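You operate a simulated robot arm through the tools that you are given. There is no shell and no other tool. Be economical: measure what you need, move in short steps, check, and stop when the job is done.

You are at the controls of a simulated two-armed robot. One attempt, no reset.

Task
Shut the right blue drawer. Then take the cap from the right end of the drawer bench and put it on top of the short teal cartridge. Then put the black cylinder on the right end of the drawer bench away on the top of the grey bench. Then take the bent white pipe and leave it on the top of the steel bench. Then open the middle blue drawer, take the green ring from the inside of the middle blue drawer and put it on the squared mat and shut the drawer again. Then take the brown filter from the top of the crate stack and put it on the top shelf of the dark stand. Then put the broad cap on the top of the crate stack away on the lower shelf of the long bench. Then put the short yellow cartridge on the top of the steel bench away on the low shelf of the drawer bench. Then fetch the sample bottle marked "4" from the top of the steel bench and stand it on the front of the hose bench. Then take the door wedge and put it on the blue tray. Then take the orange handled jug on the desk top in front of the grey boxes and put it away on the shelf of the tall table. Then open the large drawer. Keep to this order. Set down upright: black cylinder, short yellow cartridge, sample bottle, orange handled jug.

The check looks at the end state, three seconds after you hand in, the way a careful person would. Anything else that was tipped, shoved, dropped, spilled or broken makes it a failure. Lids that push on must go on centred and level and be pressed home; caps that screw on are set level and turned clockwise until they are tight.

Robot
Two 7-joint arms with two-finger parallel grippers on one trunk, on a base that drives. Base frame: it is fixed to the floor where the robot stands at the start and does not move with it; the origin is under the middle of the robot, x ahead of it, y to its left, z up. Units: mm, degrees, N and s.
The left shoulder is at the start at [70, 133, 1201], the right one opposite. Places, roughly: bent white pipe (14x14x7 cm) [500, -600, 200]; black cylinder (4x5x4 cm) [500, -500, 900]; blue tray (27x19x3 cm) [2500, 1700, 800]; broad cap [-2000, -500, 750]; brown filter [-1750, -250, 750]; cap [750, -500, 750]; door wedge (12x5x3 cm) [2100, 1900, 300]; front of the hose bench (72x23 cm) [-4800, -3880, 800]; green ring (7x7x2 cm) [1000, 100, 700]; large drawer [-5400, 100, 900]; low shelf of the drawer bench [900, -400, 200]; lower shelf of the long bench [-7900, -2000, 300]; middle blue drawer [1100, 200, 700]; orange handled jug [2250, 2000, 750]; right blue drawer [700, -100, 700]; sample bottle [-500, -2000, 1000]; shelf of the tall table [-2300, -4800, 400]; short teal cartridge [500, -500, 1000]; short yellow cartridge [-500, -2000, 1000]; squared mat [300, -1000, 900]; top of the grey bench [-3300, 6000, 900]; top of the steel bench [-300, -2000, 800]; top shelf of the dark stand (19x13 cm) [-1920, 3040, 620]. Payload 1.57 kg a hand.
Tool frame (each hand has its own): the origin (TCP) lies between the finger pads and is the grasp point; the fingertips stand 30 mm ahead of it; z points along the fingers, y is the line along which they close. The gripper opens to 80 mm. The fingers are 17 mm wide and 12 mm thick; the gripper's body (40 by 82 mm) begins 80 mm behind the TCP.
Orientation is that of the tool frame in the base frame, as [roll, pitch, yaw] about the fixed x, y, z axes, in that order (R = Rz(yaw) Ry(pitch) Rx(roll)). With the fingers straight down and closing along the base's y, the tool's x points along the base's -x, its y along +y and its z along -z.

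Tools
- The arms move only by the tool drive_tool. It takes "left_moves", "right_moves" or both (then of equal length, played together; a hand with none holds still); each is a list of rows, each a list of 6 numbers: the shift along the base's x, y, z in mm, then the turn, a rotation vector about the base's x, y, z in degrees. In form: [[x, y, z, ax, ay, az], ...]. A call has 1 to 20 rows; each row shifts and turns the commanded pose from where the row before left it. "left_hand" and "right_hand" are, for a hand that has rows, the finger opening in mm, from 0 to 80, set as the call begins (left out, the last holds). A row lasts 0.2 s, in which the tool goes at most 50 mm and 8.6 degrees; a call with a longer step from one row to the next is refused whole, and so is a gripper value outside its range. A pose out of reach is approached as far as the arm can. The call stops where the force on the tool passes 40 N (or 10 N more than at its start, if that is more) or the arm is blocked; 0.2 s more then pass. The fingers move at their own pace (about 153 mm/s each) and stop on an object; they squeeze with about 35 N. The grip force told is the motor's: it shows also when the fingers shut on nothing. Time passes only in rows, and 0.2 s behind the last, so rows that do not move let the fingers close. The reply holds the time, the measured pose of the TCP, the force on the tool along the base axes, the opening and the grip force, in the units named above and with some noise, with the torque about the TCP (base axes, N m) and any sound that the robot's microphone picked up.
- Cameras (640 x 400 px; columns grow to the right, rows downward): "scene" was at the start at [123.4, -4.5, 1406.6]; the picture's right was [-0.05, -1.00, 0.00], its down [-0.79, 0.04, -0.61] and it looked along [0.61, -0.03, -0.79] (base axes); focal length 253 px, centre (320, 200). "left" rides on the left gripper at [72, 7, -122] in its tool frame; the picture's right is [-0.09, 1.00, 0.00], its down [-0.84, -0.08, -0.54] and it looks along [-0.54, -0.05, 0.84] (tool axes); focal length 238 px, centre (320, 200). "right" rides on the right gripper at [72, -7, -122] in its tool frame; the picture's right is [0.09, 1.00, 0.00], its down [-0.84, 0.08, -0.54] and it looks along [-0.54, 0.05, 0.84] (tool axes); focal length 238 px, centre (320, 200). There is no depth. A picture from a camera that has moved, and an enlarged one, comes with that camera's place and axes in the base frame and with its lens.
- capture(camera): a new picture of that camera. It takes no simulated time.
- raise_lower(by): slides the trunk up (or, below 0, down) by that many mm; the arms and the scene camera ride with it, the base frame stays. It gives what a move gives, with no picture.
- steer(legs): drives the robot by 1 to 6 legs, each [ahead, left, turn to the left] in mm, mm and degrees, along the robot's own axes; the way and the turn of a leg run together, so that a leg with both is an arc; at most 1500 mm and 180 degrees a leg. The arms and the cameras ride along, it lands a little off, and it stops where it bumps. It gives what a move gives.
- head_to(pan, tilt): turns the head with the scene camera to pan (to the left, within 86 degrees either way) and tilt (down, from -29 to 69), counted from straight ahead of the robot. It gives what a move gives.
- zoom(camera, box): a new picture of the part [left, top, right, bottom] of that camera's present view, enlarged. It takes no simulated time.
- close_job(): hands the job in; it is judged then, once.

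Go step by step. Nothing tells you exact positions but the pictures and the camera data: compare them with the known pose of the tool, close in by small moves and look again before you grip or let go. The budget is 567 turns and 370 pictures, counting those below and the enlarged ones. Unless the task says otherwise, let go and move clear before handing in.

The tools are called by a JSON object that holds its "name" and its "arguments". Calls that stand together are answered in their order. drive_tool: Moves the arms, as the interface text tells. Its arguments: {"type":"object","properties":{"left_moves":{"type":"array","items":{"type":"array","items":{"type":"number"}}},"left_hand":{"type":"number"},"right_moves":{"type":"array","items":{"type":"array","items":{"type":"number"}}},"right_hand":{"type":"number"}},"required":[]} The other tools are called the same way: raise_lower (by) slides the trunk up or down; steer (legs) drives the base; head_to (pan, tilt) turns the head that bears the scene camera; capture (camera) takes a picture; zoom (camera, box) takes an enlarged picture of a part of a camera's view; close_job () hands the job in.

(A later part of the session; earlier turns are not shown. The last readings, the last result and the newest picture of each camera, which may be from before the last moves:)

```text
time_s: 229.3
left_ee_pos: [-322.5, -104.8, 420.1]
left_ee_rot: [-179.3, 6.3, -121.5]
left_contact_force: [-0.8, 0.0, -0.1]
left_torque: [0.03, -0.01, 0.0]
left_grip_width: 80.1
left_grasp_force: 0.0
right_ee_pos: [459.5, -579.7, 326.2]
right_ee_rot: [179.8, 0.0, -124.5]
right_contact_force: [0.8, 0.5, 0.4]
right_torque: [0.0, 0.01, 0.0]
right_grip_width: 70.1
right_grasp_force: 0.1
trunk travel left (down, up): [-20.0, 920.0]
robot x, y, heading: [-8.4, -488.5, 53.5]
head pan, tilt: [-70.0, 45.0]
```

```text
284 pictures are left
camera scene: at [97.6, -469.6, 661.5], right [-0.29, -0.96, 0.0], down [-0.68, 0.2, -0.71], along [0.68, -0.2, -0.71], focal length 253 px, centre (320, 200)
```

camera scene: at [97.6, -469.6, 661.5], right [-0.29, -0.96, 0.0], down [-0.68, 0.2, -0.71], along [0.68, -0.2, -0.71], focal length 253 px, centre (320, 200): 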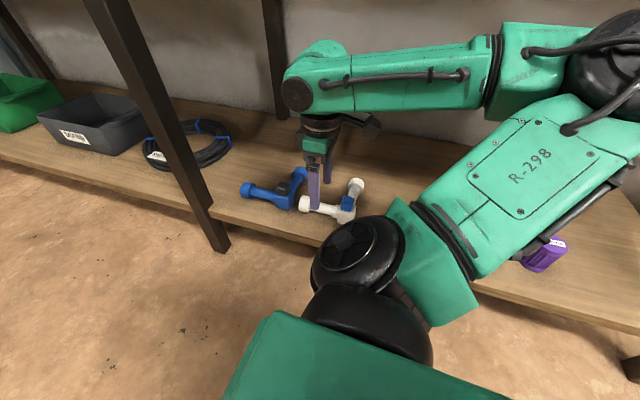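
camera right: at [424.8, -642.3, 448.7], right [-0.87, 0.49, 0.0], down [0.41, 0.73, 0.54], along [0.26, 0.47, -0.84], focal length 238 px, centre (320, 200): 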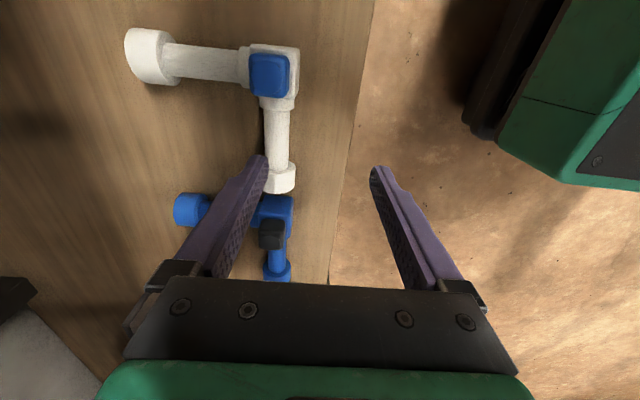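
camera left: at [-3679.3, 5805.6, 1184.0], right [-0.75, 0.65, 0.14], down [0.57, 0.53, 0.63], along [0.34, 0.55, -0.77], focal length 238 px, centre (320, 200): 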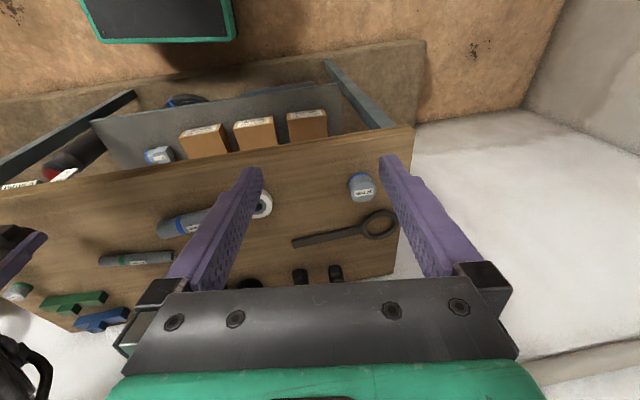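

{"name": "drive_tool", "arguments": {"right_moves": [[16, -15, 0, 0, 0, 0], [15.5, -14, 0, 0, 0, 0], [0, 0, -20, 0, 0, 0], [0, 0, -20, 0, 0, 0]]}}

{"name": "capture", "arguments": {"camera": "right"}}

{"name": "zoom", "arguments": {"camera": "scene", "box": [260, 130, 400, 240]}}

```text
time_s: 230.3
left_ee_pos: [-321.8, -104.8, 420.2]
left_ee_rot: [-179.2, 6.3, -121.6]
left_contact_force: [0.9, -0.2, -0.4]
left_torque: [0.01, 0.0, 0.05]
left_grip_width: 79.8
left_grasp_force: 0.0
right_ee_pos: [491.5, -608.7, 284.8]
right_ee_rot: [179.7, 0.0, -124.7]
right_contact_force: [0.6, 0.5, -0.1]
right_torque: [0.01, 0.03, 0.0]
right_grip_width: 69.9
right_grasp_force: 0.1
trunk travel left (down, up): [-20.0, 920.0]
robot x, y, heading: [-6.4, -484.2, 53.4]
head pan, tilt: [-70.0, 45.0]
```

```text
283 pictures are left
camera right: at [456.9, -672.4, 406.6], right [-0.87, 0.49, 0.0], down [0.41, 0.73, 0.54], along [0.26, 0.47, -0.84], focal length 238 px, centre (320, 200)
```

right: 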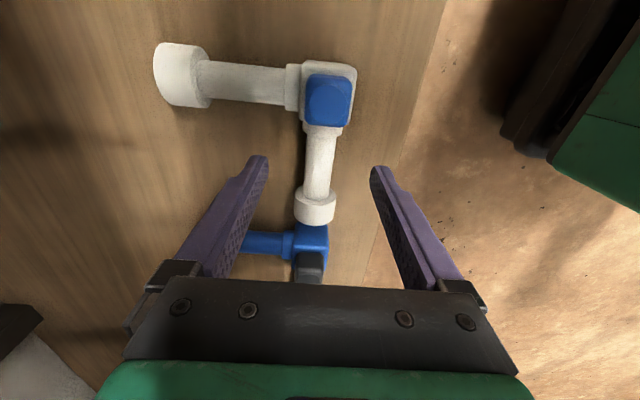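

```text
3.64 times, centred on (330, 185) of scene
camera zoom: at [97.6, -469.7, 661.5], right [-0.29, -0.96, 0.0], down [-0.68, 0.2, -0.71], along [0.68, -0.2, -0.71], focal length 920 px, centre (284, 254)
```

zoom: 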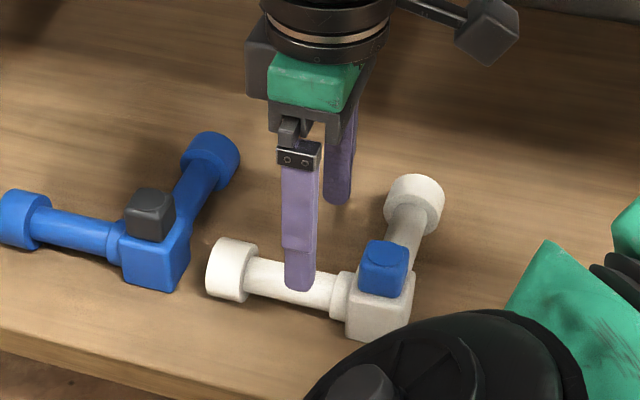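

{"name": "drive_tool", "arguments": {"right_moves": [[0, 0, -15, 0, 0, 0], [0, 0, -15, 0, 0, 0], [0, 0, -8, 0, 0, 0], [0, 0, -5, 0, 0, 0]]}}

{"name": "capture", "arguments": {"camera": "right"}}

{"name": "zoom", "arguments": {"camera": "scene", "box": [260, 130, 400, 240]}}

```text
time_s: 231.3
left_ee_pos: [-322.2, -103.5, 420.4]
left_ee_rot: [-179.2, 6.4, -121.4]
left_contact_force: [-0.8, 0.1, 0.6]
left_torque: [0.02, 0.04, -0.02]
left_grip_width: 80.0
left_grasp_force: 0.1
right_ee_pos: [492.9, -607.1, 244.3]
right_ee_rot: [179.8, 0.0, -124.7]
right_contact_force: [0.7, -0.9, 0.5]
right_torque: [-0.04, 0.01, 0.0]
right_grip_width: 70.0
right_grasp_force: 0.1
trunk travel left (down, up): [-20.0, 920.0]
robot x, y, heading: [-6.0, -486.2, 53.2]
head pan, tilt: [-70.0, 45.0]
```

```text
281 pictures are left
camera right: at [457.0, -671.3, 364.9], right [-0.87, 0.49, 0.0], down [0.41, 0.73, 0.54], along [0.26, 0.47, -0.84], focal length 238 px, centre (320, 200)
```

right: 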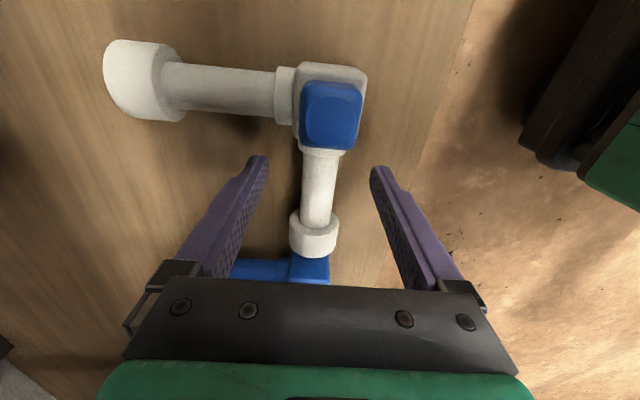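

```text
3.64 times, centred on (330, 185) of scene
camera zoom: at [97.6, -469.7, 661.5], right [-0.29, -0.96, 0.0], down [-0.68, 0.2, -0.71], along [0.68, -0.2, -0.71], focal length 920 px, centre (284, 254)
```

zoom: 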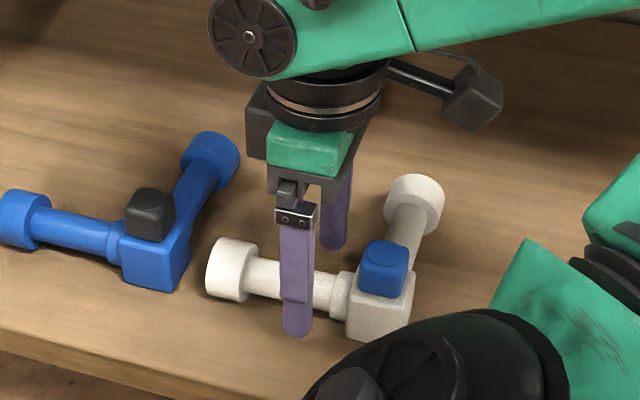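

{"name": "drive_tool", "arguments": {"right_moves": [[0, 0, -4, 0, 0, 0]]}}

{"name": "drive_tool", "arguments": {"right_hand": 0, "right_moves": [[0, 0, 0, 0, 0, 0], [0, 0, 0, 0, 0, 0], [0, 0, 0, 0, 0, 0]]}}

{"name": "drive_tool", "arguments": {"right_moves": [[0, 0, 15, 0, 0, 0], [0, 0, 25, 0, 0, 0], [0, 0, 30, 0, 0, 0]]}}

{"name": "capture", "arguments": {"camera": "right"}}

{"name": "zoom", "arguments": {"camera": "scene", "box": [260, 130, 400, 240]}}

```text
time_s: 231.7
left_ee_pos: [-322.4, -103.7, 420.5]
left_ee_rot: [-179.2, 6.3, -121.6]
left_contact_force: [-0.3, -0.2, -0.8]
left_torque: [0.0, 0.02, 0.0]
left_grip_width: 79.9
left_grasp_force: 0.0
right_ee_pos: [493.4, -607.3, 240.2]
right_ee_rot: [179.8, 0.0, -124.6]
right_contact_force: [0.0, 0.3, 0.8]
right_torque: [0.0, 0.01, -0.02]
right_grip_width: 70.0
right_grasp_force: 0.0
trunk travel left (down, up): [-20.0, 920.0]
robot x, y, heading: [-8.1, -486.4, 53.3]
head pan, tilt: [-70.0, 45.0]
```

```text
time_s: 232.5
left_ee_pos: [-322.6, -104.2, 420.9]
left_ee_rot: [-179.3, 6.2, -121.5]
left_contact_force: [-0.3, -0.4, -0.3]
left_torque: [0.01, 0.01, 0.01]
left_grip_width: 79.9
left_grasp_force: 0.1
right_ee_pos: [492.2, -607.8, 239.8]
right_ee_rot: [179.8, 0.0, -124.6]
right_contact_force: [-0.2, -0.9, -0.3]
right_torque: [0.07, 0.0, 0.02]
right_grip_width: 24.4
right_grasp_force: 35.3
trunk travel left (down, up): [-20.0, 920.0]
robot x, y, heading: [-5.4, -480.3, 53.4]
head pan, tilt: [-70.0, 45.0]
```

```text
time_s: 233.3
left_ee_pos: [-321.8, -103.2, 420.9]
left_ee_rot: [-179.3, 6.3, -121.5]
left_contact_force: [0.2, -0.2, 0.3]
left_torque: [0.02, -0.02, 0.02]
left_grip_width: 79.7
left_grasp_force: 0.0
right_ee_pos: [489.9, -607.9, 308.8]
right_ee_rot: [179.8, 0.0, -124.6]
right_contact_force: [-0.5, 0.6, -1.4]
right_torque: [0.07, -0.02, 0.01]
right_grip_width: 24.4
right_grasp_force: 34.8
trunk travel left (down, up): [-20.0, 920.0]
robot x, y, heading: [-13.0, -486.1, 53.2]
head pan, tilt: [-70.0, 45.0]
```

```text
279 pictures are left
camera right: at [454.4, -671.1, 429.4], right [-0.87, 0.49, 0.0], down [0.41, 0.73, 0.54], along [0.26, 0.47, -0.84], focal length 238 px, centre (320, 200)
```

right: 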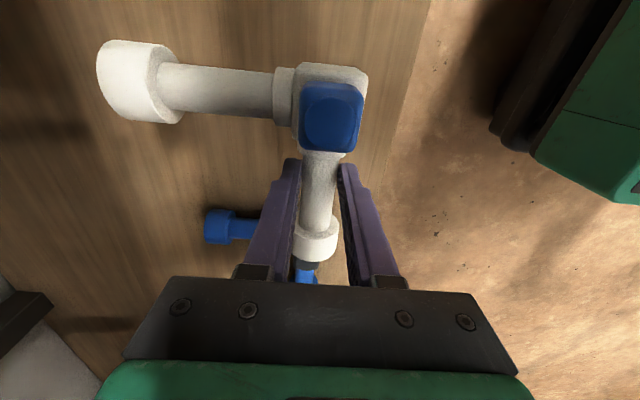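

```text
3.64 times, centred on (330, 185) of scene
camera zoom: at [97.8, -469.7, 661.4], right [-0.29, -0.96, 0.0], down [-0.68, 0.2, -0.71], along [0.68, -0.2, -0.71], focal length 920 px, centre (284, 254)
```

zoom: 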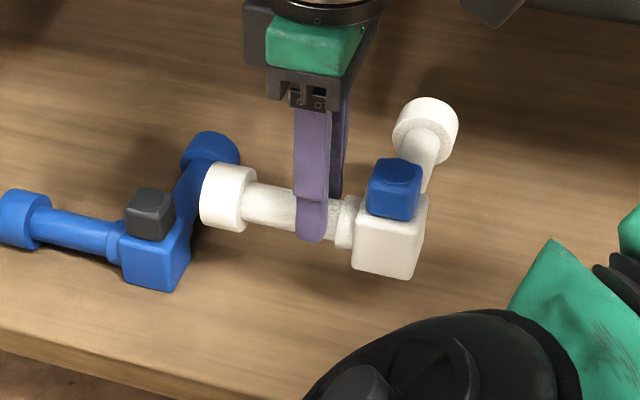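

The pipe is held level. Backing straight out from under the bench, then raising up and looking for the steel bench.

{"name": "steer", "arguments": {"legs": [[0, 700, 0]]}}

{"name": "raise_lower", "arguments": {"by": 400}}

{"name": "raise_lower", "arguments": {"by": 300}}

{"name": "steer", "arguments": {"legs": [[0, 0, -130]]}}

{"name": "head_to", "arguments": {"pan": 0, "tilt": 22}}

{"name": "capture", "arguments": {"camera": "scene"}}

```text
time_s: 237.2
left_ee_pos: [-874.9, 324.2, 420.2]
left_ee_rot: [-179.3, 6.2, -122.3]
left_contact_force: [-0.2, 0.2, 0.1]
left_torque: [-0.03, -0.02, 0.01]
left_grip_width: 79.9
left_grasp_force: 0.1
right_ee_pos: [-71.7, -193.0, 308.0]
right_ee_rot: [179.7, 0.0, -125.6]
right_contact_force: [-0.4, -0.7, -1.0]
right_torque: [0.04, -0.04, 0.02]
right_grip_width: 24.5
right_grasp_force: 34.9
trunk travel left (down, up): [-20.0, 920.0]
robot x, y, heading: [-568.5, -63.0, 52.5]
head pan, tilt: [-70.0, 45.0]
```

```text
time_s: 241.0
left_ee_pos: [-874.6, 322.7, 821.6]
left_ee_rot: [-179.3, 6.4, -122.4]
left_contact_force: [0.7, -0.6, 0.1]
left_torque: [-0.03, 0.0, 0.01]
left_grip_width: 80.0
left_grasp_force: 0.0
right_ee_pos: [-71.4, -194.1, 707.8]
right_ee_rot: [179.9, 0.0, -125.7]
right_contact_force: [0.0, -0.1, -2.5]
right_torque: [0.08, 0.04, 0.05]
right_grip_width: 24.6
right_grasp_force: 34.8
trunk travel left (down, up): [-420.0, 520.0]
robot x, y, heading: [-569.0, -67.0, 52.5]
head pan, tilt: [-70.0, 45.0]
```

```text
time_s: 244.0
left_ee_pos: [-874.9, 324.0, 1120.7]
left_ee_rot: [-179.3, 6.3, -122.4]
left_contact_force: [-0.4, -0.6, 0.6]
left_torque: [0.0, 0.05, 0.0]
left_grip_width: 80.0
left_grasp_force: 0.1
right_ee_pos: [-71.6, -192.3, 1007.9]
right_ee_rot: [179.7, 0.0, -125.6]
right_contact_force: [-0.6, 0.0, -2.4]
right_torque: [0.11, 0.0, 0.05]
right_grip_width: 24.2
right_grasp_force: 34.9
trunk travel left (down, up): [-720.0, 220.0]
robot x, y, heading: [-571.1, -63.4, 52.3]
head pan, tilt: [-70.0, 45.0]
```

```text
time_s: 250.0
left_ee_pos: [-77.5, -118.1, 1119.8]
left_ee_rot: [-179.3, 6.3, 102.7]
left_contact_force: [-0.7, 0.7, 0.4]
left_torque: [0.01, 0.0, 0.02]
left_grip_width: 80.0
left_grasp_force: 0.1
right_ee_pos: [-1010.7, -323.7, 1007.0]
right_ee_rot: [179.7, -0.1, 99.6]
right_contact_force: [-0.6, -0.6, -2.2]
right_torque: [-0.03, -0.01, -0.02]
right_grip_width: 24.5
right_grasp_force: 35.0
trunk travel left (down, up): [-720.0, 220.0]
robot x, y, heading: [-566.4, -60.0, -82.5]
head pan, tilt: [-70.0, 45.0]
```

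```text
time_s: 251.4
left_ee_pos: [-78.0, -117.0, 1120.4]
left_ee_rot: [-179.2, 6.3, 102.7]
left_contact_force: [0.2, 0.2, -0.5]
left_torque: [-0.01, -0.01, 0.01]
left_grip_width: 80.0
left_grasp_force: 0.1
right_ee_pos: [-1010.0, -324.1, 1007.8]
right_ee_rot: [179.8, 0.1, 99.7]
right_contact_force: [0.5, 0.0, -1.8]
right_torque: [-0.02, -0.07, -0.01]
right_grip_width: 24.1
right_grasp_force: 34.7
trunk travel left (down, up): [-720.0, 220.0]
robot x, y, heading: [-570.2, -65.5, -82.5]
head pan, tilt: [0.0, 22.0]
```

```text
277 pictures are left
camera scene: at [-550.8, -206.1, 1396.9], right [-0.99, -0.13, 0.0], down [-0.05, 0.37, -0.93], along [0.12, -0.92, -0.38], focal length 253 px, centre (320, 200)
```

scene: 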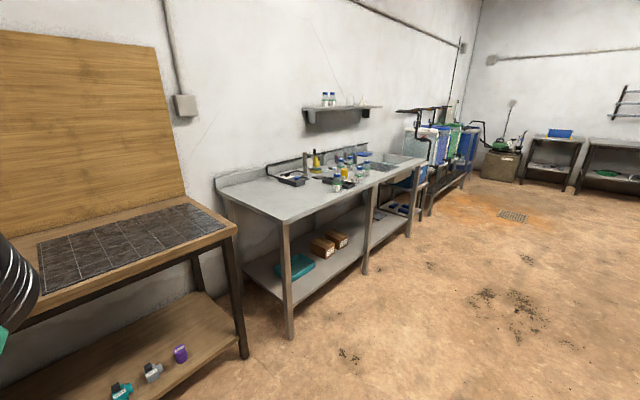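

The steel bench is straight ahead with free space on its near-left end. Driving there and facing it.

{"name": "steer", "arguments": {"legs": [[824, -60, 0], [0, 0, 46.5]]}}

{"name": "head_to", "arguments": {"pan": -10, "tilt": 40}}

{"name": "capture", "arguments": {"camera": "scene"}}

```text
time_s: 257.9
left_ee_pos: [-135.2, -589.3, 1120.6]
left_ee_rot: [-179.3, 6.4, 148.2]
left_contact_force: [1.1, 0.0, -1.2]
left_torque: [-0.03, 0.0, 0.0]
left_grip_width: 80.1
left_grasp_force: 0.1
right_ee_pos: [-641.8, -1398.9, 1008.0]
right_ee_rot: [179.8, -0.1, 145.1]
right_contact_force: [0.3, -0.2, -1.1]
right_torque: [-0.02, -0.03, 0.02]
right_grip_width: 24.4
right_grasp_force: 35.0
trunk travel left (down, up): [-720.0, 220.0]
robot x, y, heading: [-520.0, -903.3, -37.1]
head pan, tilt: [0.0, 22.0]
```

```text
time_s: 258.8
left_ee_pos: [-134.8, -589.6, 1120.3]
left_ee_rot: [-179.4, 6.3, 148.2]
left_contact_force: [-1.4, 0.1, 0.4]
left_torque: [0.0, -0.01, -0.01]
left_grip_width: 80.0
left_grasp_force: 0.1
right_ee_pos: [-642.7, -1398.6, 1007.9]
right_ee_rot: [179.8, 0.0, 145.1]
right_contact_force: [0.4, 0.8, -1.9]
right_torque: [0.0, -0.04, -0.01]
right_grip_width: 24.4
right_grasp_force: 34.7
trunk travel left (down, up): [-720.0, 220.0]
robot x, y, heading: [-521.1, -899.3, -37.1]
head pan, tilt: [-10.0, 40.0]
```

```text
276 pictures are left
camera scene: at [-421.2, -994.5, 1368.8], right [-0.73, -0.68, 0.0], down [-0.44, 0.47, -0.77], along [0.52, -0.56, -0.64], focal length 253 px, centre (320, 200)
```

scene: 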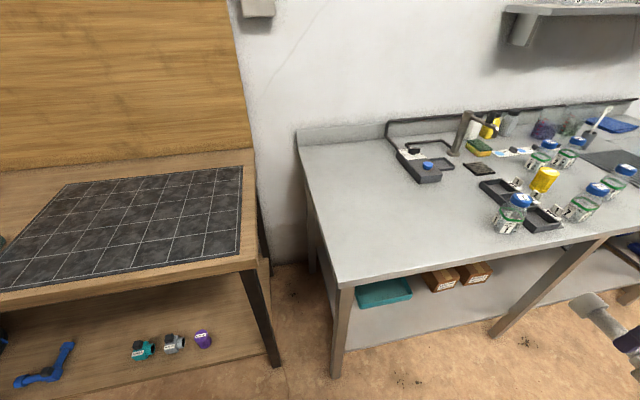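

{"name": "steer", "arguments": {"legs": [[170, -110, 0]]}}

{"name": "drive_tool", "arguments": {"right_moves": [[36.6, 10.2, 0, 0, 0, 0], [36.6, 10.2, 0, 0, 0, 0], [36.6, 10.2, 0, 0, 0, 0], [36.6, 10.2, 0, 0, 0, 0], [36.6, 10.2, 0, 0, 0, 0], [36.6, 10.2, 0, 0, 0, 0], [36.6, 10.2, 0, 0, 0, 0], [36.6, 10.2, 0, 0, 0, 0], [36.6, 10.2, 0, 0, 0, 0]]}}

{"name": "capture", "arguments": {"camera": "scene"}}

{"name": "capture", "arguments": {"camera": "right"}}

```text
time_s: 260.4
left_ee_pos: [-66.0, -779.0, 1119.7]
left_ee_rot: [-179.3, 6.4, 148.6]
left_contact_force: [-0.6, 0.0, 0.5]
left_torque: [0.03, -0.01, -0.02]
left_grip_width: 80.0
left_grasp_force: 0.1
right_ee_pos: [-568.6, -1591.3, 1008.2]
right_ee_rot: [179.8, 0.0, 145.4]
right_contact_force: [-0.3, -0.1, -1.7]
right_torque: [0.03, -0.05, 0.01]
right_grip_width: 24.2
right_grasp_force: 35.3
trunk travel left (down, up): [-720.0, 220.0]
robot x, y, heading: [-448.6, -1094.1, -36.7]
head pan, tilt: [-10.0, 40.0]
```

```text
time_s: 262.4
left_ee_pos: [-65.4, -778.6, 1119.3]
left_ee_rot: [-179.2, 6.2, 148.6]
left_contact_force: [0.0, -0.3, -0.2]
left_torque: [0.0, -0.02, 0.0]
left_grip_width: 80.0
left_grasp_force: 0.0
right_ee_pos: [-237.0, -1500.3, 1007.5]
right_ee_rot: [179.9, -0.1, 145.3]
right_contact_force: [0.0, 0.5, -1.6]
right_torque: [0.0, -0.07, 0.0]
right_grip_width: 24.5
right_grasp_force: 35.1
trunk travel left (down, up): [-720.0, 220.0]
robot x, y, heading: [-448.6, -1091.6, -36.6]
head pan, tilt: [-10.0, 40.0]
```

```text
275 pictures are left
camera scene: at [-348.4, -1185.8, 1368.6], right [-0.72, -0.69, 0.0], down [-0.44, 0.47, -0.77], along [0.53, -0.56, -0.64], focal length 253 px, centre (320, 200)
```

scene: 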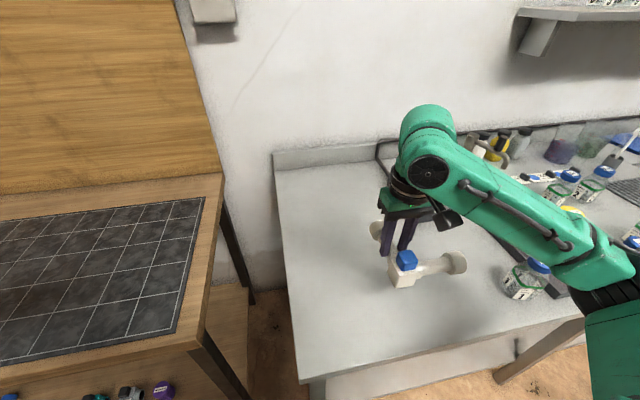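

```text
274 pictures are left
camera right: at [-300.0, -1465.5, 1130.3], right [0.49, 0.87, 0.0], down [0.73, -0.41, 0.54], along [0.47, -0.26, -0.84], focal length 238 px, centre (320, 200)
```

right: 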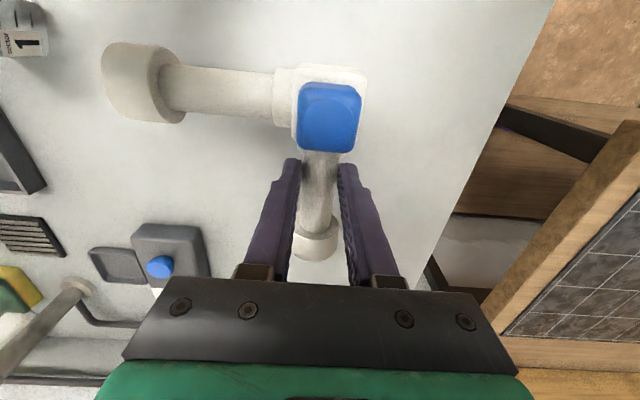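

{"name": "drive_tool", "arguments": {"right_moves": [[0, 0, -25, 0, 0, 0], [0, 0, -25, 0, 0, 0], [0, 0, -25, 0, 0, 0], [0, 0, -20, 0, 0, 0]]}}

{"name": "capture", "arguments": {"camera": "scene"}}

```text
time_s: 263.4
left_ee_pos: [-66.2, -779.2, 1120.5]
left_ee_rot: [-179.4, 6.2, 148.6]
left_contact_force: [-0.1, -1.3, 0.1]
left_torque: [0.0, 0.03, 0.02]
left_grip_width: 80.1
left_grasp_force: 0.1
right_ee_pos: [-237.0, -1500.6, 911.6]
right_ee_rot: [179.8, 0.0, 145.5]
right_contact_force: [-0.3, 0.4, -1.0]
right_torque: [0.02, -0.05, -0.02]
right_grip_width: 24.2
right_grasp_force: 34.7
trunk travel left (down, up): [-720.0, 220.0]
robot x, y, heading: [-448.2, -1090.2, -36.5]
head pan, tilt: [-10.0, 40.0]
```

```text
273 pictures are left
camera scene: at [-349.9, -1186.2, 1368.7], right [-0.72, -0.69, 0.0], down [-0.44, 0.47, -0.77], along [0.53, -0.55, -0.64], focal length 253 px, centre (320, 200)
```

scene: 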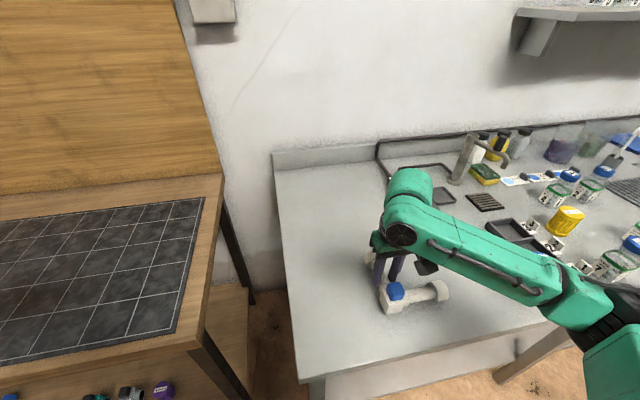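

{"name": "drive_tool", "arguments": {"right_moves": [[0, 0, -8, 0, 0, 0], [0, 0, -8, 0, 0, 0], [0, 0, -4, 0, 0, 0], [0, 0, -4, 0, 0, 0]]}}

{"name": "zoom", "arguments": {"camera": "scene", "box": [340, 220, 500, 340]}}

```text
time_s: 264.4
left_ee_pos: [-69.0, -776.4, 1120.4]
left_ee_rot: [-179.1, 6.4, 148.6]
left_contact_force: [0.4, 1.3, -0.2]
left_torque: [-0.01, 0.03, 0.01]
left_grip_width: 79.9
left_grasp_force: 0.0
right_ee_pos: [-240.1, -1497.5, 890.8]
right_ee_rot: [179.9, 0.5, 145.5]
right_contact_force: [1.7, -5.3, 32.7]
right_torque: [-0.2, -0.06, 0.03]
right_grip_width: 24.9
right_grasp_force: 34.5
trunk travel left (down, up): [-720.0, 220.0]
robot x, y, heading: [-447.2, -1095.3, -36.5]
head pan, tilt: [-10.0, 40.0]
```

```text
3.33 times, centred on (420, 280) of scene
camera zoom: at [-352.2, -1182.3, 1369.4], right [-0.72, -0.69, 0.0], down [-0.44, 0.46, -0.77], along [0.53, -0.56, -0.64], focal length 843 px, centre (-13, -67)
```

zoom: 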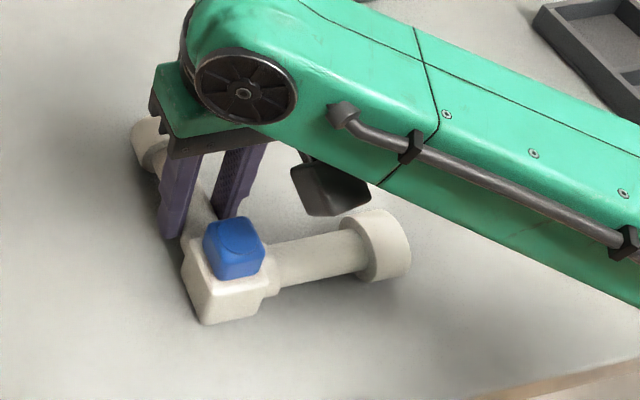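

{"name": "drive_tool", "arguments": {"right_moves": [[0, 0, 3, 0, 0, 0], [0, 0, 0, 0, 0, 0]]}}

{"name": "drive_tool", "arguments": {"right_hand": 60, "right_moves": [[0, 0, 0, 0, 0, 0], [0, 0, 0, 0, 0, 0], [0, 0, 0, 0, 0, 0], [0, 0, 20, 0, 0, 0], [0, 0, 30, 0, 0, 0], [0, 0, 40, 0, 0, 0], [0, 0, 30, 0, 0, 0]]}}

{"name": "capture", "arguments": {"camera": "right"}}

{"name": "capture", "arguments": {"camera": "scene"}}

```text
time_s: 265.0
left_ee_pos: [-67.2, -776.6, 1119.7]
left_ee_rot: [-179.2, 6.4, 148.5]
left_contact_force: [0.4, 0.2, 1.1]
left_torque: [-0.03, 0.0, 0.02]
left_grip_width: 79.9
left_grasp_force: 0.0
right_ee_pos: [-240.1, -1498.3, 891.3]
right_ee_rot: [179.8, -0.1, 145.5]
right_contact_force: [1.5, -0.9, 12.2]
right_torque: [-0.41, -0.62, -0.01]
right_grip_width: 24.2
right_grasp_force: 35.5
trunk travel left (down, up): [-720.0, 220.0]
robot x, y, heading: [-448.3, -1093.7, -36.5]
head pan, tilt: [-10.0, 40.0]
```

```text
time_s: 266.6
left_ee_pos: [-66.6, -778.2, 1120.6]
left_ee_rot: [-179.2, 6.3, 148.6]
left_contact_force: [0.1, 0.4, 0.3]
left_torque: [0.03, -0.02, 0.02]
left_grip_width: 80.1
left_grasp_force: 0.0
right_ee_pos: [-240.6, -1502.6, 1011.2]
right_ee_rot: [179.7, 0.0, 145.5]
right_contact_force: [-0.4, 0.0, -0.3]
right_torque: [-0.01, -0.02, 0.05]
right_grip_width: 59.8
right_grasp_force: 0.0
trunk travel left (down, up): [-720.0, 220.0]
robot x, y, heading: [-449.0, -1093.6, -36.4]
head pan, tilt: [-10.0, 40.0]
```

```text
271 pictures are left
camera right: at [-303.3, -1467.3, 1131.3], right [0.49, 0.87, 0.0], down [0.73, -0.41, 0.54], along [0.47, -0.26, -0.84], focal length 238 px, centre (320, 200)
```

right: 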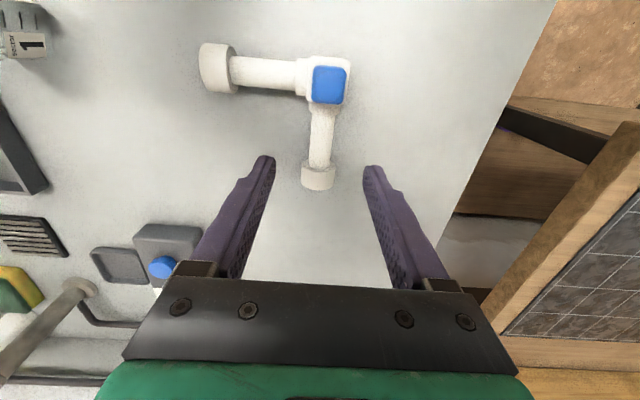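

```text
270 pictures are left
camera scene: at [-350.6, -1185.2, 1368.7], right [-0.72, -0.69, 0.0], down [-0.44, 0.47, -0.77], along [0.53, -0.56, -0.64], focal length 253 px, centre (320, 200)
```

scene: 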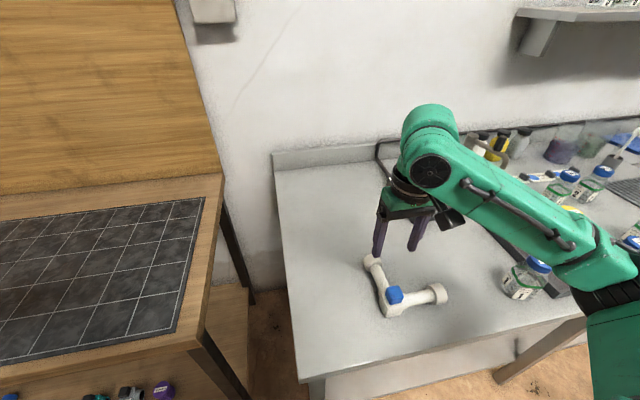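

The pipe lies flat on the steel bench. Next the middle blue drawer; I'll drive in front of it.

{"name": "steer", "arguments": {"legs": [[-200, 0, 0], [0, 1025, 0], [0, 1025, 0]]}}

{"name": "head_to", "arguments": {"pan": 0, "tilt": 45}}

{"name": "capture", "arguments": {"camera": "scene"}}

```text
time_s: 277.9
left_ee_pos: [989.6, 969.0, 1120.7]
left_ee_rot: [-179.2, 6.2, 148.7]
left_contact_force: [-0.2, -0.3, -0.6]
left_torque: [-0.03, 0.0, 0.01]
left_grip_width: 79.9
left_grasp_force: 0.1
right_ee_pos: [818.6, 245.8, 1009.5]
right_ee_rot: [179.8, 0.0, 145.6]
right_contact_force: [-0.8, 0.5, -1.5]
right_torque: [0.04, -0.01, 0.01]
right_grip_width: 60.0
right_grasp_force: 0.0
trunk travel left (down, up): [-720.0, 220.0]
robot x, y, heading: [609.1, 656.5, -36.7]
head pan, tilt: [-10.0, 40.0]
```

```text
time_s: 278.6
left_ee_pos: [991.3, 969.6, 1120.3]
left_ee_rot: [-179.2, 6.3, 148.7]
left_contact_force: [0.3, 0.2, 0.7]
left_torque: [0.02, 0.04, -0.03]
left_grip_width: 80.0
left_grasp_force: 0.2
right_ee_pos: [819.8, 246.0, 1009.6]
right_ee_rot: [179.8, 0.0, 145.7]
right_contact_force: [0.8, -0.7, 0.5]
right_torque: [-0.02, -0.01, 0.01]
right_grip_width: 59.9
right_grasp_force: 0.0
trunk travel left (down, up): [-720.0, 220.0]
robot x, y, heading: [609.7, 652.1, -36.4]
head pan, tilt: [0.0, 45.0]
```

```text
269 pictures are left
camera scene: at [714.5, 575.9, 1361.5], right [-0.59, -0.81, 0.0], down [-0.57, 0.42, -0.71], along [0.57, -0.42, -0.71], focal length 253 px, centre (320, 200)
```

scene: 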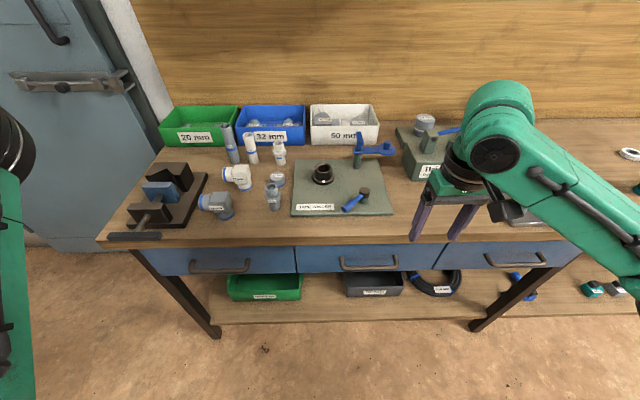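

{"name": "drive_tool", "arguments": {"right_moves": [[-8, 6, 0, 0, 0, 8.1], [-8, 6, 0, 0, 0, 8.1], [-8, 6, 0, 0, 0, 8.1], [-8, 6, 0, 0, 0, 8.1], [-8, 6, 0, 0, 0, 8.1], [-8, 6, 0, 0, 0, 8.1], [-8, 6, 0, 0, 0, 8.1], [-8, 6, 0, 0, 0, 8.1], [-8, 6, 0, 0, 0, 8.1], [-8, 6, 0, 0, 0, 8.1], [-8, 6, 0, 0, 0, 8.1]]}}

{"name": "capture", "arguments": {"camera": "scene"}}

```text
time_s: 281.0
left_ee_pos: [990.4, 971.0, 1120.4]
left_ee_rot: [-179.3, 6.4, 148.8]
left_contact_force: [0.6, -0.2, -0.4]
left_torque: [-0.03, 0.01, 0.02]
left_grip_width: 79.9
left_grasp_force: 0.0
right_ee_pos: [779.8, 367.5, 1006.8]
right_ee_rot: [176.4, 0.2, -125.0]
right_contact_force: [0.0, 0.3, 0.6]
right_torque: [-0.02, 0.01, -0.01]
right_grip_width: 60.1
right_grasp_force: 0.0
right hand out of reach, approached as far as the arm can: row 8, 9, 10, 11
trunk travel left (down, up): [-720.0, 220.0]
robot x, y, heading: [610.6, 655.3, -36.2]
head pan, tilt: [0.0, 45.0]
```

```text
268 pictures are left
camera scene: at [714.5, 577.5, 1361.5], right [-0.59, -0.81, 0.0], down [-0.57, 0.42, -0.71], along [0.57, -0.42, -0.71], focal length 253 px, centre (320, 200)
```

scene: 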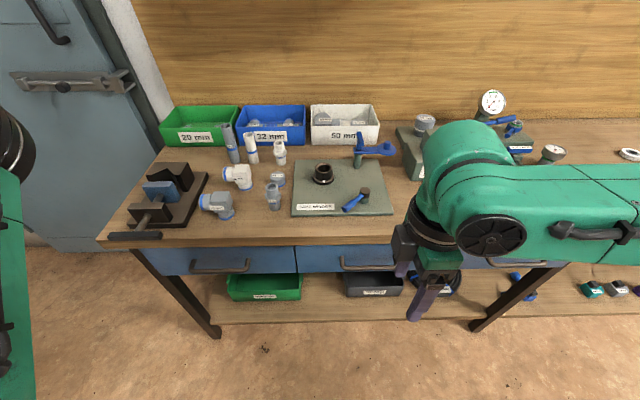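

{"name": "drive_tool", "arguments": {"right_hand": 60, "right_moves": [[0, 0, 0, -4.7, -6.5, 0], [0, 0, 0, -4.7, -6.5, 0], [0, 0, 0, -4.7, -6.5, 0], [0, 0, 0, -4.7, -6.5, 0], [0, 0, 0, -4.7, -6.5, 0], [0, 0, 0, -4.7, -6.5, 0], [0, 0, 0, -4.7, -6.5, 0], [0, 0, 0, -4.7, -6.5, 0]]}}

{"name": "capture", "arguments": {"camera": "scene"}}

{"name": "capture", "arguments": {"camera": "right"}}

```text
time_s: 282.8
left_ee_pos: [990.3, 968.8, 1119.6]
left_ee_rot: [-179.3, 6.3, 148.9]
left_contact_force: [-0.2, -0.6, -0.4]
left_torque: [-0.01, -0.03, 0.0]
left_grip_width: 80.0
left_grasp_force: 0.1
right_ee_pos: [780.4, 365.7, 1006.9]
right_ee_rot: [176.4, 0.3, -125.1]
right_contact_force: [1.0, 0.1, 0.3]
right_torque: [0.01, -0.01, -0.02]
right_grip_width: 60.1
right_grasp_force: 0.0
right hand out of reach, approached as far as the arm can: row 1, 2, 3, 4, 5, 6, 7, 8
trunk travel left (down, up): [-720.0, 220.0]
robot x, y, heading: [608.0, 652.1, -36.7]
head pan, tilt: [0.0, 45.0]
```

```text
267 pictures are left
camera scene: at [714.4, 575.9, 1361.5], right [-0.59, -0.81, 0.0], down [-0.57, 0.42, -0.71], along [0.57, -0.42, -0.71], focal length 253 px, centre (320, 200)
```

scene: 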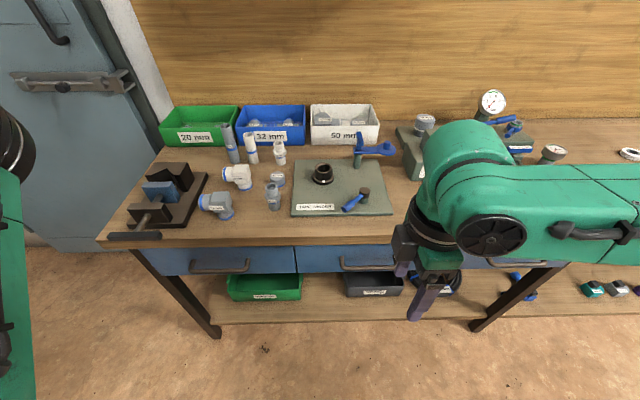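

```text
266 pictures are left
camera right: at [749.0, 298.5, 1127.5], right [-0.87, 0.5, 0.06], down [0.44, 0.71, 0.55], along [0.23, 0.5, -0.83], focal length 238 px, centre (320, 200)
```

right: 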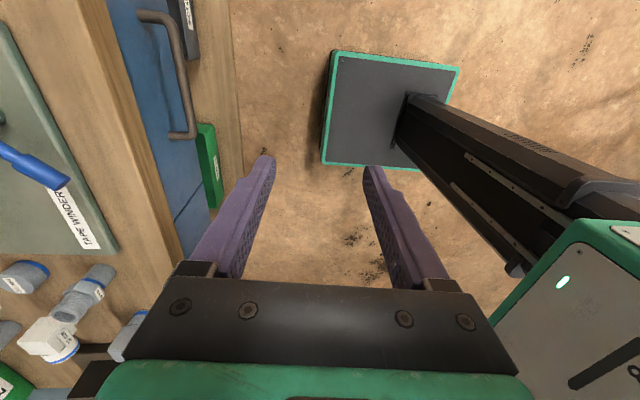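

The wrist is at a limit this way round. I'll undo and try the opposite yaw.

{"name": "drive_tool", "arguments": {"right_moves": [[0, 0, 0, 4.7, 6.5, 0], [0, 0, 0, 4.7, 6.5, 0], [0, 0, 0, 4.7, 6.5, 0], [0, 0, 0, 4.7, 6.5, 0], [0, 0, 0, 4.7, 6.5, 0], [0, 0, 0, 4.7, 6.5, 0], [0, 0, 0, 4.7, 6.5, 0], [0, 0, 0, 4.7, 6.5, 0], [8, -6, 0, 0, 0, -8.3], [8, -6, 0, 0, 0, -8.3], [8, -6, 0, 0, 0, -8.3], [8, -6, 0, 0, 0, -8.3], [8, -6, 0, 0, 0, -8.3], [8, -6, 0, 0, 0, -8.3], [8, -6, 0, 0, 0, -8.3], [8, -6, 0, 0, 0, -8.3], [8, -6, 0, 0, 0, -8.3], [8, -6, 0, 0, 0, -8.3], [8, -6, 0, 0, 0, -8.3]]}}

{"name": "drive_tool", "arguments": {"right_moves": [[0, 0, 0, 0, 0, -8.3], [0, 0, 0, 0, 0, -8.3], [0, 0, 0, 0, 0, -8.3], [0, 0, 0, 0, 0, -8.3], [0, 0, 0, 0, 0, -8.3], [0, 0, 0, 0, 0, -8.3], [0, 0, 0, 0, 0, -8.3], [0, 0, 0, 0, 0, -8.3], [0, 0, 0, 0, 0, -8.3], [0, 0, 0, 0, 0, -8.3], [0, 0, 0, 0, 0, -8.3]]}}

{"name": "capture", "arguments": {"camera": "scene"}}

```text
time_s: 286.8
left_ee_pos: [988.5, 969.8, 1120.3]
left_ee_rot: [-179.3, 6.3, 148.8]
left_contact_force: [0.2, -0.5, -0.4]
left_torque: [0.01, -0.01, 0.04]
left_grip_width: 80.1
left_grasp_force: 0.1
right_ee_pos: [867.0, 297.9, 1006.9]
right_ee_rot: [112.2, 0.8, 142.8]
right_contact_force: [-0.1, -0.1, -0.6]
right_torque: [0.0, 0.0, -0.01]
right_grip_width: 59.8
right_grasp_force: 0.0
trunk travel left (down, up): [-720.0, 220.0]
robot x, y, heading: [608.2, 655.2, -36.4]
head pan, tilt: [0.0, 45.0]
```

```text
time_s: 289.2
left_ee_pos: [990.5, 969.2, 1120.2]
left_ee_rot: [-179.2, 6.4, 148.8]
left_contact_force: [-0.2, 0.0, 0.7]
left_torque: [-0.04, -0.03, 0.01]
left_grip_width: 80.2
left_grasp_force: 0.1
right_ee_pos: [787.2, 151.7, 927.7]
right_ee_rot: [111.7, 0.4, 52.7]
right_contact_force: [-0.1, 0.6, -0.2]
right_torque: [0.03, 0.0, 0.04]
right_grip_width: 59.9
right_grasp_force: 0.2
right hand out of reach, approached as far as the arm can: row 5, 6, 7, 8, 9, 10, 11
trunk travel left (down, up): [-720.0, 220.0]
robot x, y, heading: [609.5, 651.4, -36.5]
head pan, tilt: [0.0, 45.0]
```

```text
265 pictures are left
camera scene: at [714.3, 575.6, 1361.5], right [-0.59, -0.81, 0.0], down [-0.57, 0.42, -0.71], along [0.57, -0.42, -0.71], focal length 253 px, centre (320, 200)
```

scene: 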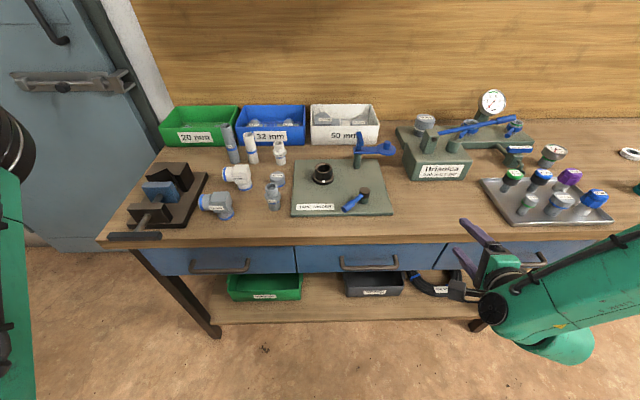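

By luck the tool now points forward with the fingers closing vertically — exactly what the handle needs. I'll shift left, lower the trunk and look.

{"name": "steer", "arguments": {"legs": [[-60, 160, 0]]}}

{"name": "raise_lower", "arguments": {"by": -210}}

{"name": "capture", "arguments": {"camera": "scene"}}

{"name": "capture", "arguments": {"camera": "right"}}

```text
time_s: 290.7
left_ee_pos: [1038.6, 1135.1, 1121.1]
left_ee_rot: [-179.3, 6.1, 148.8]
left_contact_force: [0.2, 0.9, -0.7]
left_torque: [0.01, 0.02, 0.0]
left_grip_width: 80.1
left_grasp_force: 0.1
right_ee_pos: [835.2, 316.9, 927.6]
right_ee_rot: [111.8, 0.2, 52.7]
right_contact_force: [-0.1, 0.6, 0.5]
right_torque: [-0.03, 0.01, 0.01]
right_grip_width: 60.0
right_grasp_force: 0.1
trunk travel left (down, up): [-720.0, 220.0]
robot x, y, heading: [656.8, 822.2, -36.0]
head pan, tilt: [0.0, 45.0]
```

```text
time_s: 293.0
left_ee_pos: [1038.8, 1137.0, 909.7]
left_ee_rot: [-179.2, 6.2, 148.8]
left_contact_force: [-0.2, 0.0, -0.5]
left_torque: [-0.01, 0.0, -0.02]
left_grip_width: 80.1
left_grasp_force: 0.0
right_ee_pos: [836.2, 318.4, 719.0]
right_ee_rot: [111.7, 0.5, 52.8]
right_contact_force: [0.3, 0.1, -0.6]
right_torque: [0.01, 0.01, -0.03]
right_grip_width: 60.2
right_grasp_force: 0.1
trunk travel left (down, up): [-510.0, 430.0]
robot x, y, heading: [656.7, 821.6, -36.2]
head pan, tilt: [0.0, 45.0]
```

```text
264 pictures are left
camera scene: at [763.3, 741.7, 1151.5], right [-0.59, -0.81, 0.0], down [-0.57, 0.42, -0.71], along [0.57, -0.42, -0.71], focal length 253 px, centre (320, 200)
```

scene: 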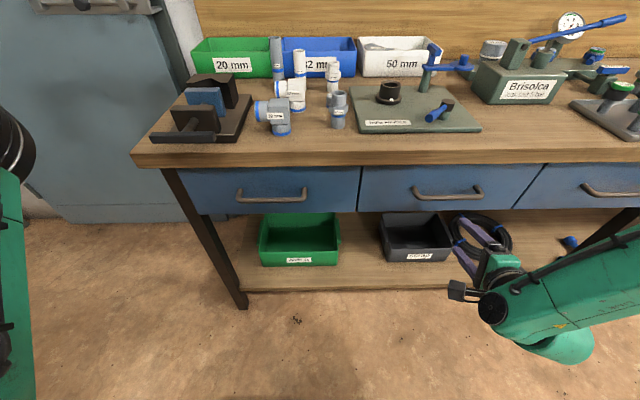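

```text
263 pictures are left
camera right: at [787.3, 444.9, 756.6], right [0.35, -0.15, 0.92], down [-0.88, -0.38, 0.28], along [0.31, -0.91, -0.26], focal length 238 px, centre (320, 200)
```

right: 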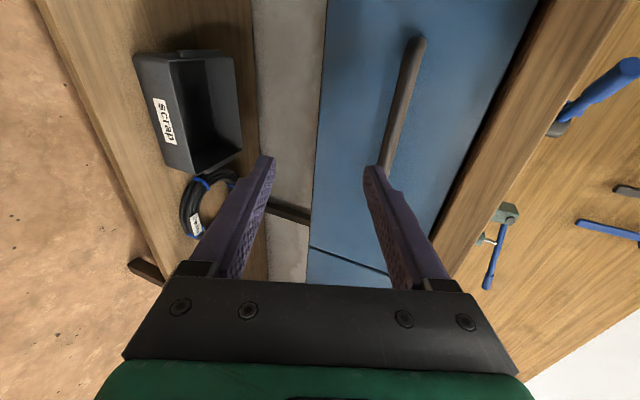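

The bar is around n≈604, z≈742 in bench-aligned terms; I need +27 mm up and ~100 mm forward.

{"name": "raise_lower", "arguments": {"by": 27}}

{"name": "steer", "arguments": {"legs": [[70, 0, 0]]}}

{"name": "capture", "arguments": {"camera": "right"}}

{"name": "capture", "arguments": {"camera": "scene"}}

```text
time_s: 293.7
left_ee_pos: [1038.5, 1135.2, 936.7]
left_ee_rot: [-179.2, 6.2, 148.9]
left_contact_force: [-0.1, -0.2, 0.1]
left_torque: [-0.02, -0.01, 0.02]
left_grip_width: 80.2
left_grasp_force: 0.0
right_ee_pos: [835.0, 318.2, 745.7]
right_ee_rot: [111.7, 0.4, 52.8]
right_contact_force: [0.5, 0.0, 0.1]
right_torque: [0.01, -0.05, -0.02]
right_grip_width: 60.0
right_grasp_force: 0.0
trunk travel left (down, up): [-537.0, 403.0]
robot x, y, heading: [658.2, 818.7, -36.4]
head pan, tilt: [0.0, 45.0]
```

```text
time_s: 294.7
left_ee_pos: [1094.9, 1095.1, 937.3]
left_ee_rot: [-179.2, 6.2, 148.8]
left_contact_force: [-0.1, 0.3, 0.0]
left_torque: [0.03, 0.0, 0.01]
left_grip_width: 79.8
left_grasp_force: 0.1
right_ee_pos: [891.6, 276.3, 744.6]
right_ee_rot: [111.8, 0.5, 52.7]
right_contact_force: [0.4, -1.4, -0.2]
right_torque: [0.0, 0.0, 0.01]
right_grip_width: 60.1
right_grasp_force: 0.1
trunk travel left (down, up): [-537.0, 403.0]
robot x, y, heading: [714.9, 781.7, -36.6]
head pan, tilt: [0.0, 45.0]
```

```text
262 pictures are left
camera right: at [843.0, 403.9, 783.3], right [0.35, -0.15, 0.92], down [-0.88, -0.38, 0.28], along [0.31, -0.91, -0.26], focal length 238 px, centre (320, 200)
```

right: 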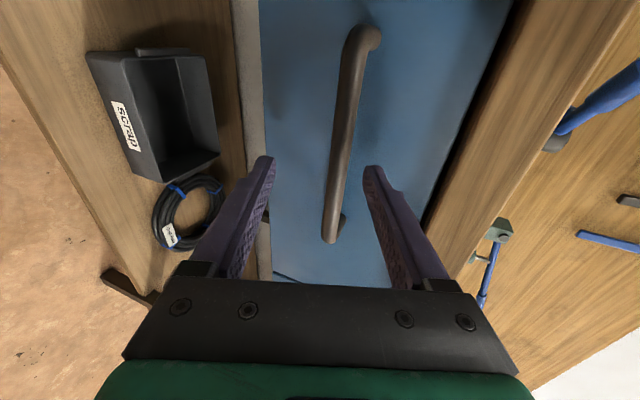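

```text
261 pictures are left
camera scene: at [819.4, 700.4, 1178.3], right [-0.59, -0.81, 0.0], down [-0.57, 0.42, -0.71], along [0.57, -0.42, -0.71], focal length 253 px, centre (320, 200)
```

scene: 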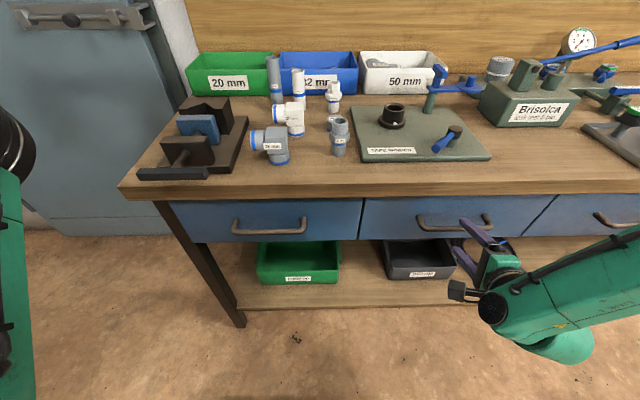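

{"name": "raise_lower", "arguments": {"by": 5}}

{"name": "steer", "arguments": {"legs": [[30, 0, 0]]}}

{"name": "capture", "arguments": {"camera": "right"}}

```text
time_s: 295.2
left_ee_pos: [1094.5, 1095.2, 940.2]
left_ee_rot: [-179.2, 6.2, 148.8]
left_contact_force: [0.1, -0.1, -1.0]
left_torque: [0.01, 0.0, 0.0]
left_grip_width: 80.0
left_grasp_force: 0.1
right_ee_pos: [892.4, 276.5, 749.7]
right_ee_rot: [111.9, 0.5, 52.7]
right_contact_force: [0.2, -0.5, 0.0]
right_torque: [-0.01, -0.02, 0.04]
right_grip_width: 60.1
right_grasp_force: 0.1
trunk travel left (down, up): [-542.0, 398.0]
robot x, y, heading: [713.3, 779.3, -36.3]
head pan, tilt: [0.0, 45.0]
```

```text
time_s: 296.2
left_ee_pos: [1118.6, 1077.3, 942.0]
left_ee_rot: [-179.2, 6.1, 148.7]
left_contact_force: [0.0, 1.2, -1.0]
left_torque: [0.02, 0.01, 0.01]
left_grip_width: 80.0
left_grasp_force: 0.0
right_ee_pos: [912.4, 261.2, 749.3]
right_ee_rot: [112.1, 0.3, 52.6]
right_contact_force: [0.2, -0.7, -0.1]
right_torque: [0.02, -0.01, 0.01]
right_grip_width: 59.9
right_grasp_force: 0.1
trunk travel left (down, up): [-542.0, 398.0]
robot x, y, heading: [735.1, 761.0, -36.1]
head pan, tilt: [0.0, 45.0]
stopped in leg 1: the force on the tool passed its limit at 69 N (the readings are from after the stop); the commanded pose is now the measured one
```

```text
260 pictures are left
camera right: at [864.7, 388.8, 788.1], right [0.36, -0.15, 0.92], down [-0.88, -0.38, 0.28], along [0.31, -0.91, -0.27], focal length 238 px, centre (320, 200)
```

right: 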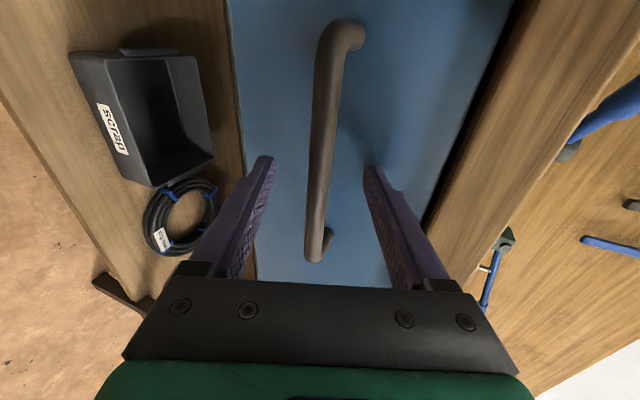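

Bar is between the fingers (tips touched the face). Closing on it.

{"name": "drive_tool", "arguments": {"right_hand": 0, "right_moves": [[0, 0, 0, 0, 0, 0], [0, 0, 0, 0, 0, 0], [0, 0, 0, 0, 0, 0]]}}

{"name": "capture", "arguments": {"camera": "right"}}

```text
time_s: 297.0
left_ee_pos: [1118.9, 1077.1, 942.5]
left_ee_rot: [-179.3, 6.2, 148.7]
left_contact_force: [-0.2, 0.3, 1.4]
left_torque: [-0.01, 0.0, -0.02]
left_grip_width: 80.0
left_grasp_force: 0.1
right_ee_pos: [912.0, 261.6, 749.5]
right_ee_rot: [112.1, 0.4, 52.5]
right_contact_force: [-2.1, 1.6, -3.3]
right_torque: [-0.36, 0.33, 0.26]
right_grip_width: 14.1
right_grasp_force: 30.4
trunk travel left (down, up): [-542.0, 398.0]
robot x, y, heading: [738.1, 762.4, -36.3]
head pan, tilt: [0.0, 45.0]
```

```text
259 pictures are left
camera right: at [864.1, 388.8, 787.9], right [0.36, -0.15, 0.92], down [-0.88, -0.38, 0.28], along [0.3, -0.91, -0.27], focal length 238 px, centre (320, 200)
```

right: 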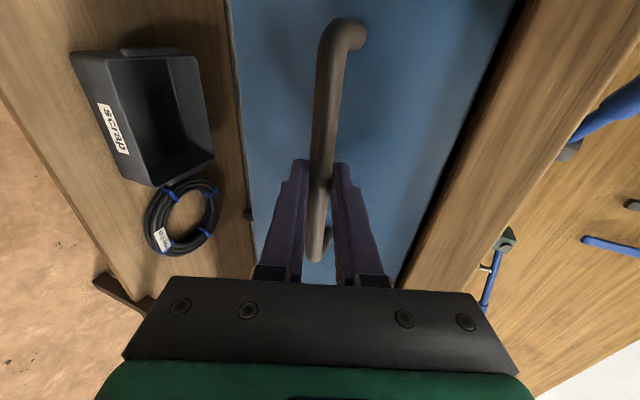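

Handle gripped. Pulling the drawer by driving back.

{"name": "steer", "arguments": {"legs": [[-180, 0, 0]]}}

{"name": "capture", "arguments": {"camera": "scene"}}

```text
time_s: 298.5
left_ee_pos: [975.5, 1178.3, 943.1]
left_ee_rot: [-179.5, 6.2, 148.6]
left_contact_force: [0.1, -0.1, 0.3]
left_torque: [-0.02, -0.01, 0.02]
left_grip_width: 79.9
left_grasp_force: 0.1
right_ee_pos: [768.6, 362.1, 749.2]
right_ee_rot: [112.0, 0.2, 52.2]
right_contact_force: [-8.7, -18.5, 1.3]
right_torque: [-0.65, 0.39, -0.5]
right_grip_width: 13.8
right_grasp_force: 30.1
trunk travel left (down, up): [-542.0, 398.0]
robot x, y, heading: [596.2, 866.1, -36.3]
head pan, tilt: [0.0, 45.0]
```

```text
258 pictures are left
camera scene: at [698.8, 784.0, 1183.5], right [-0.59, -0.81, 0.0], down [-0.57, 0.42, -0.71], along [0.57, -0.42, -0.71], focal length 253 px, centre (320, 200)
```

scene: 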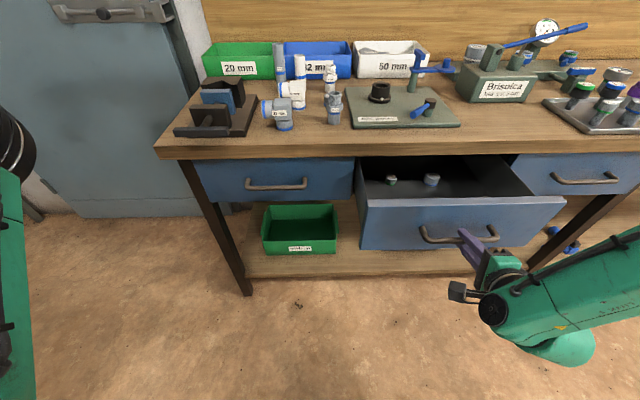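

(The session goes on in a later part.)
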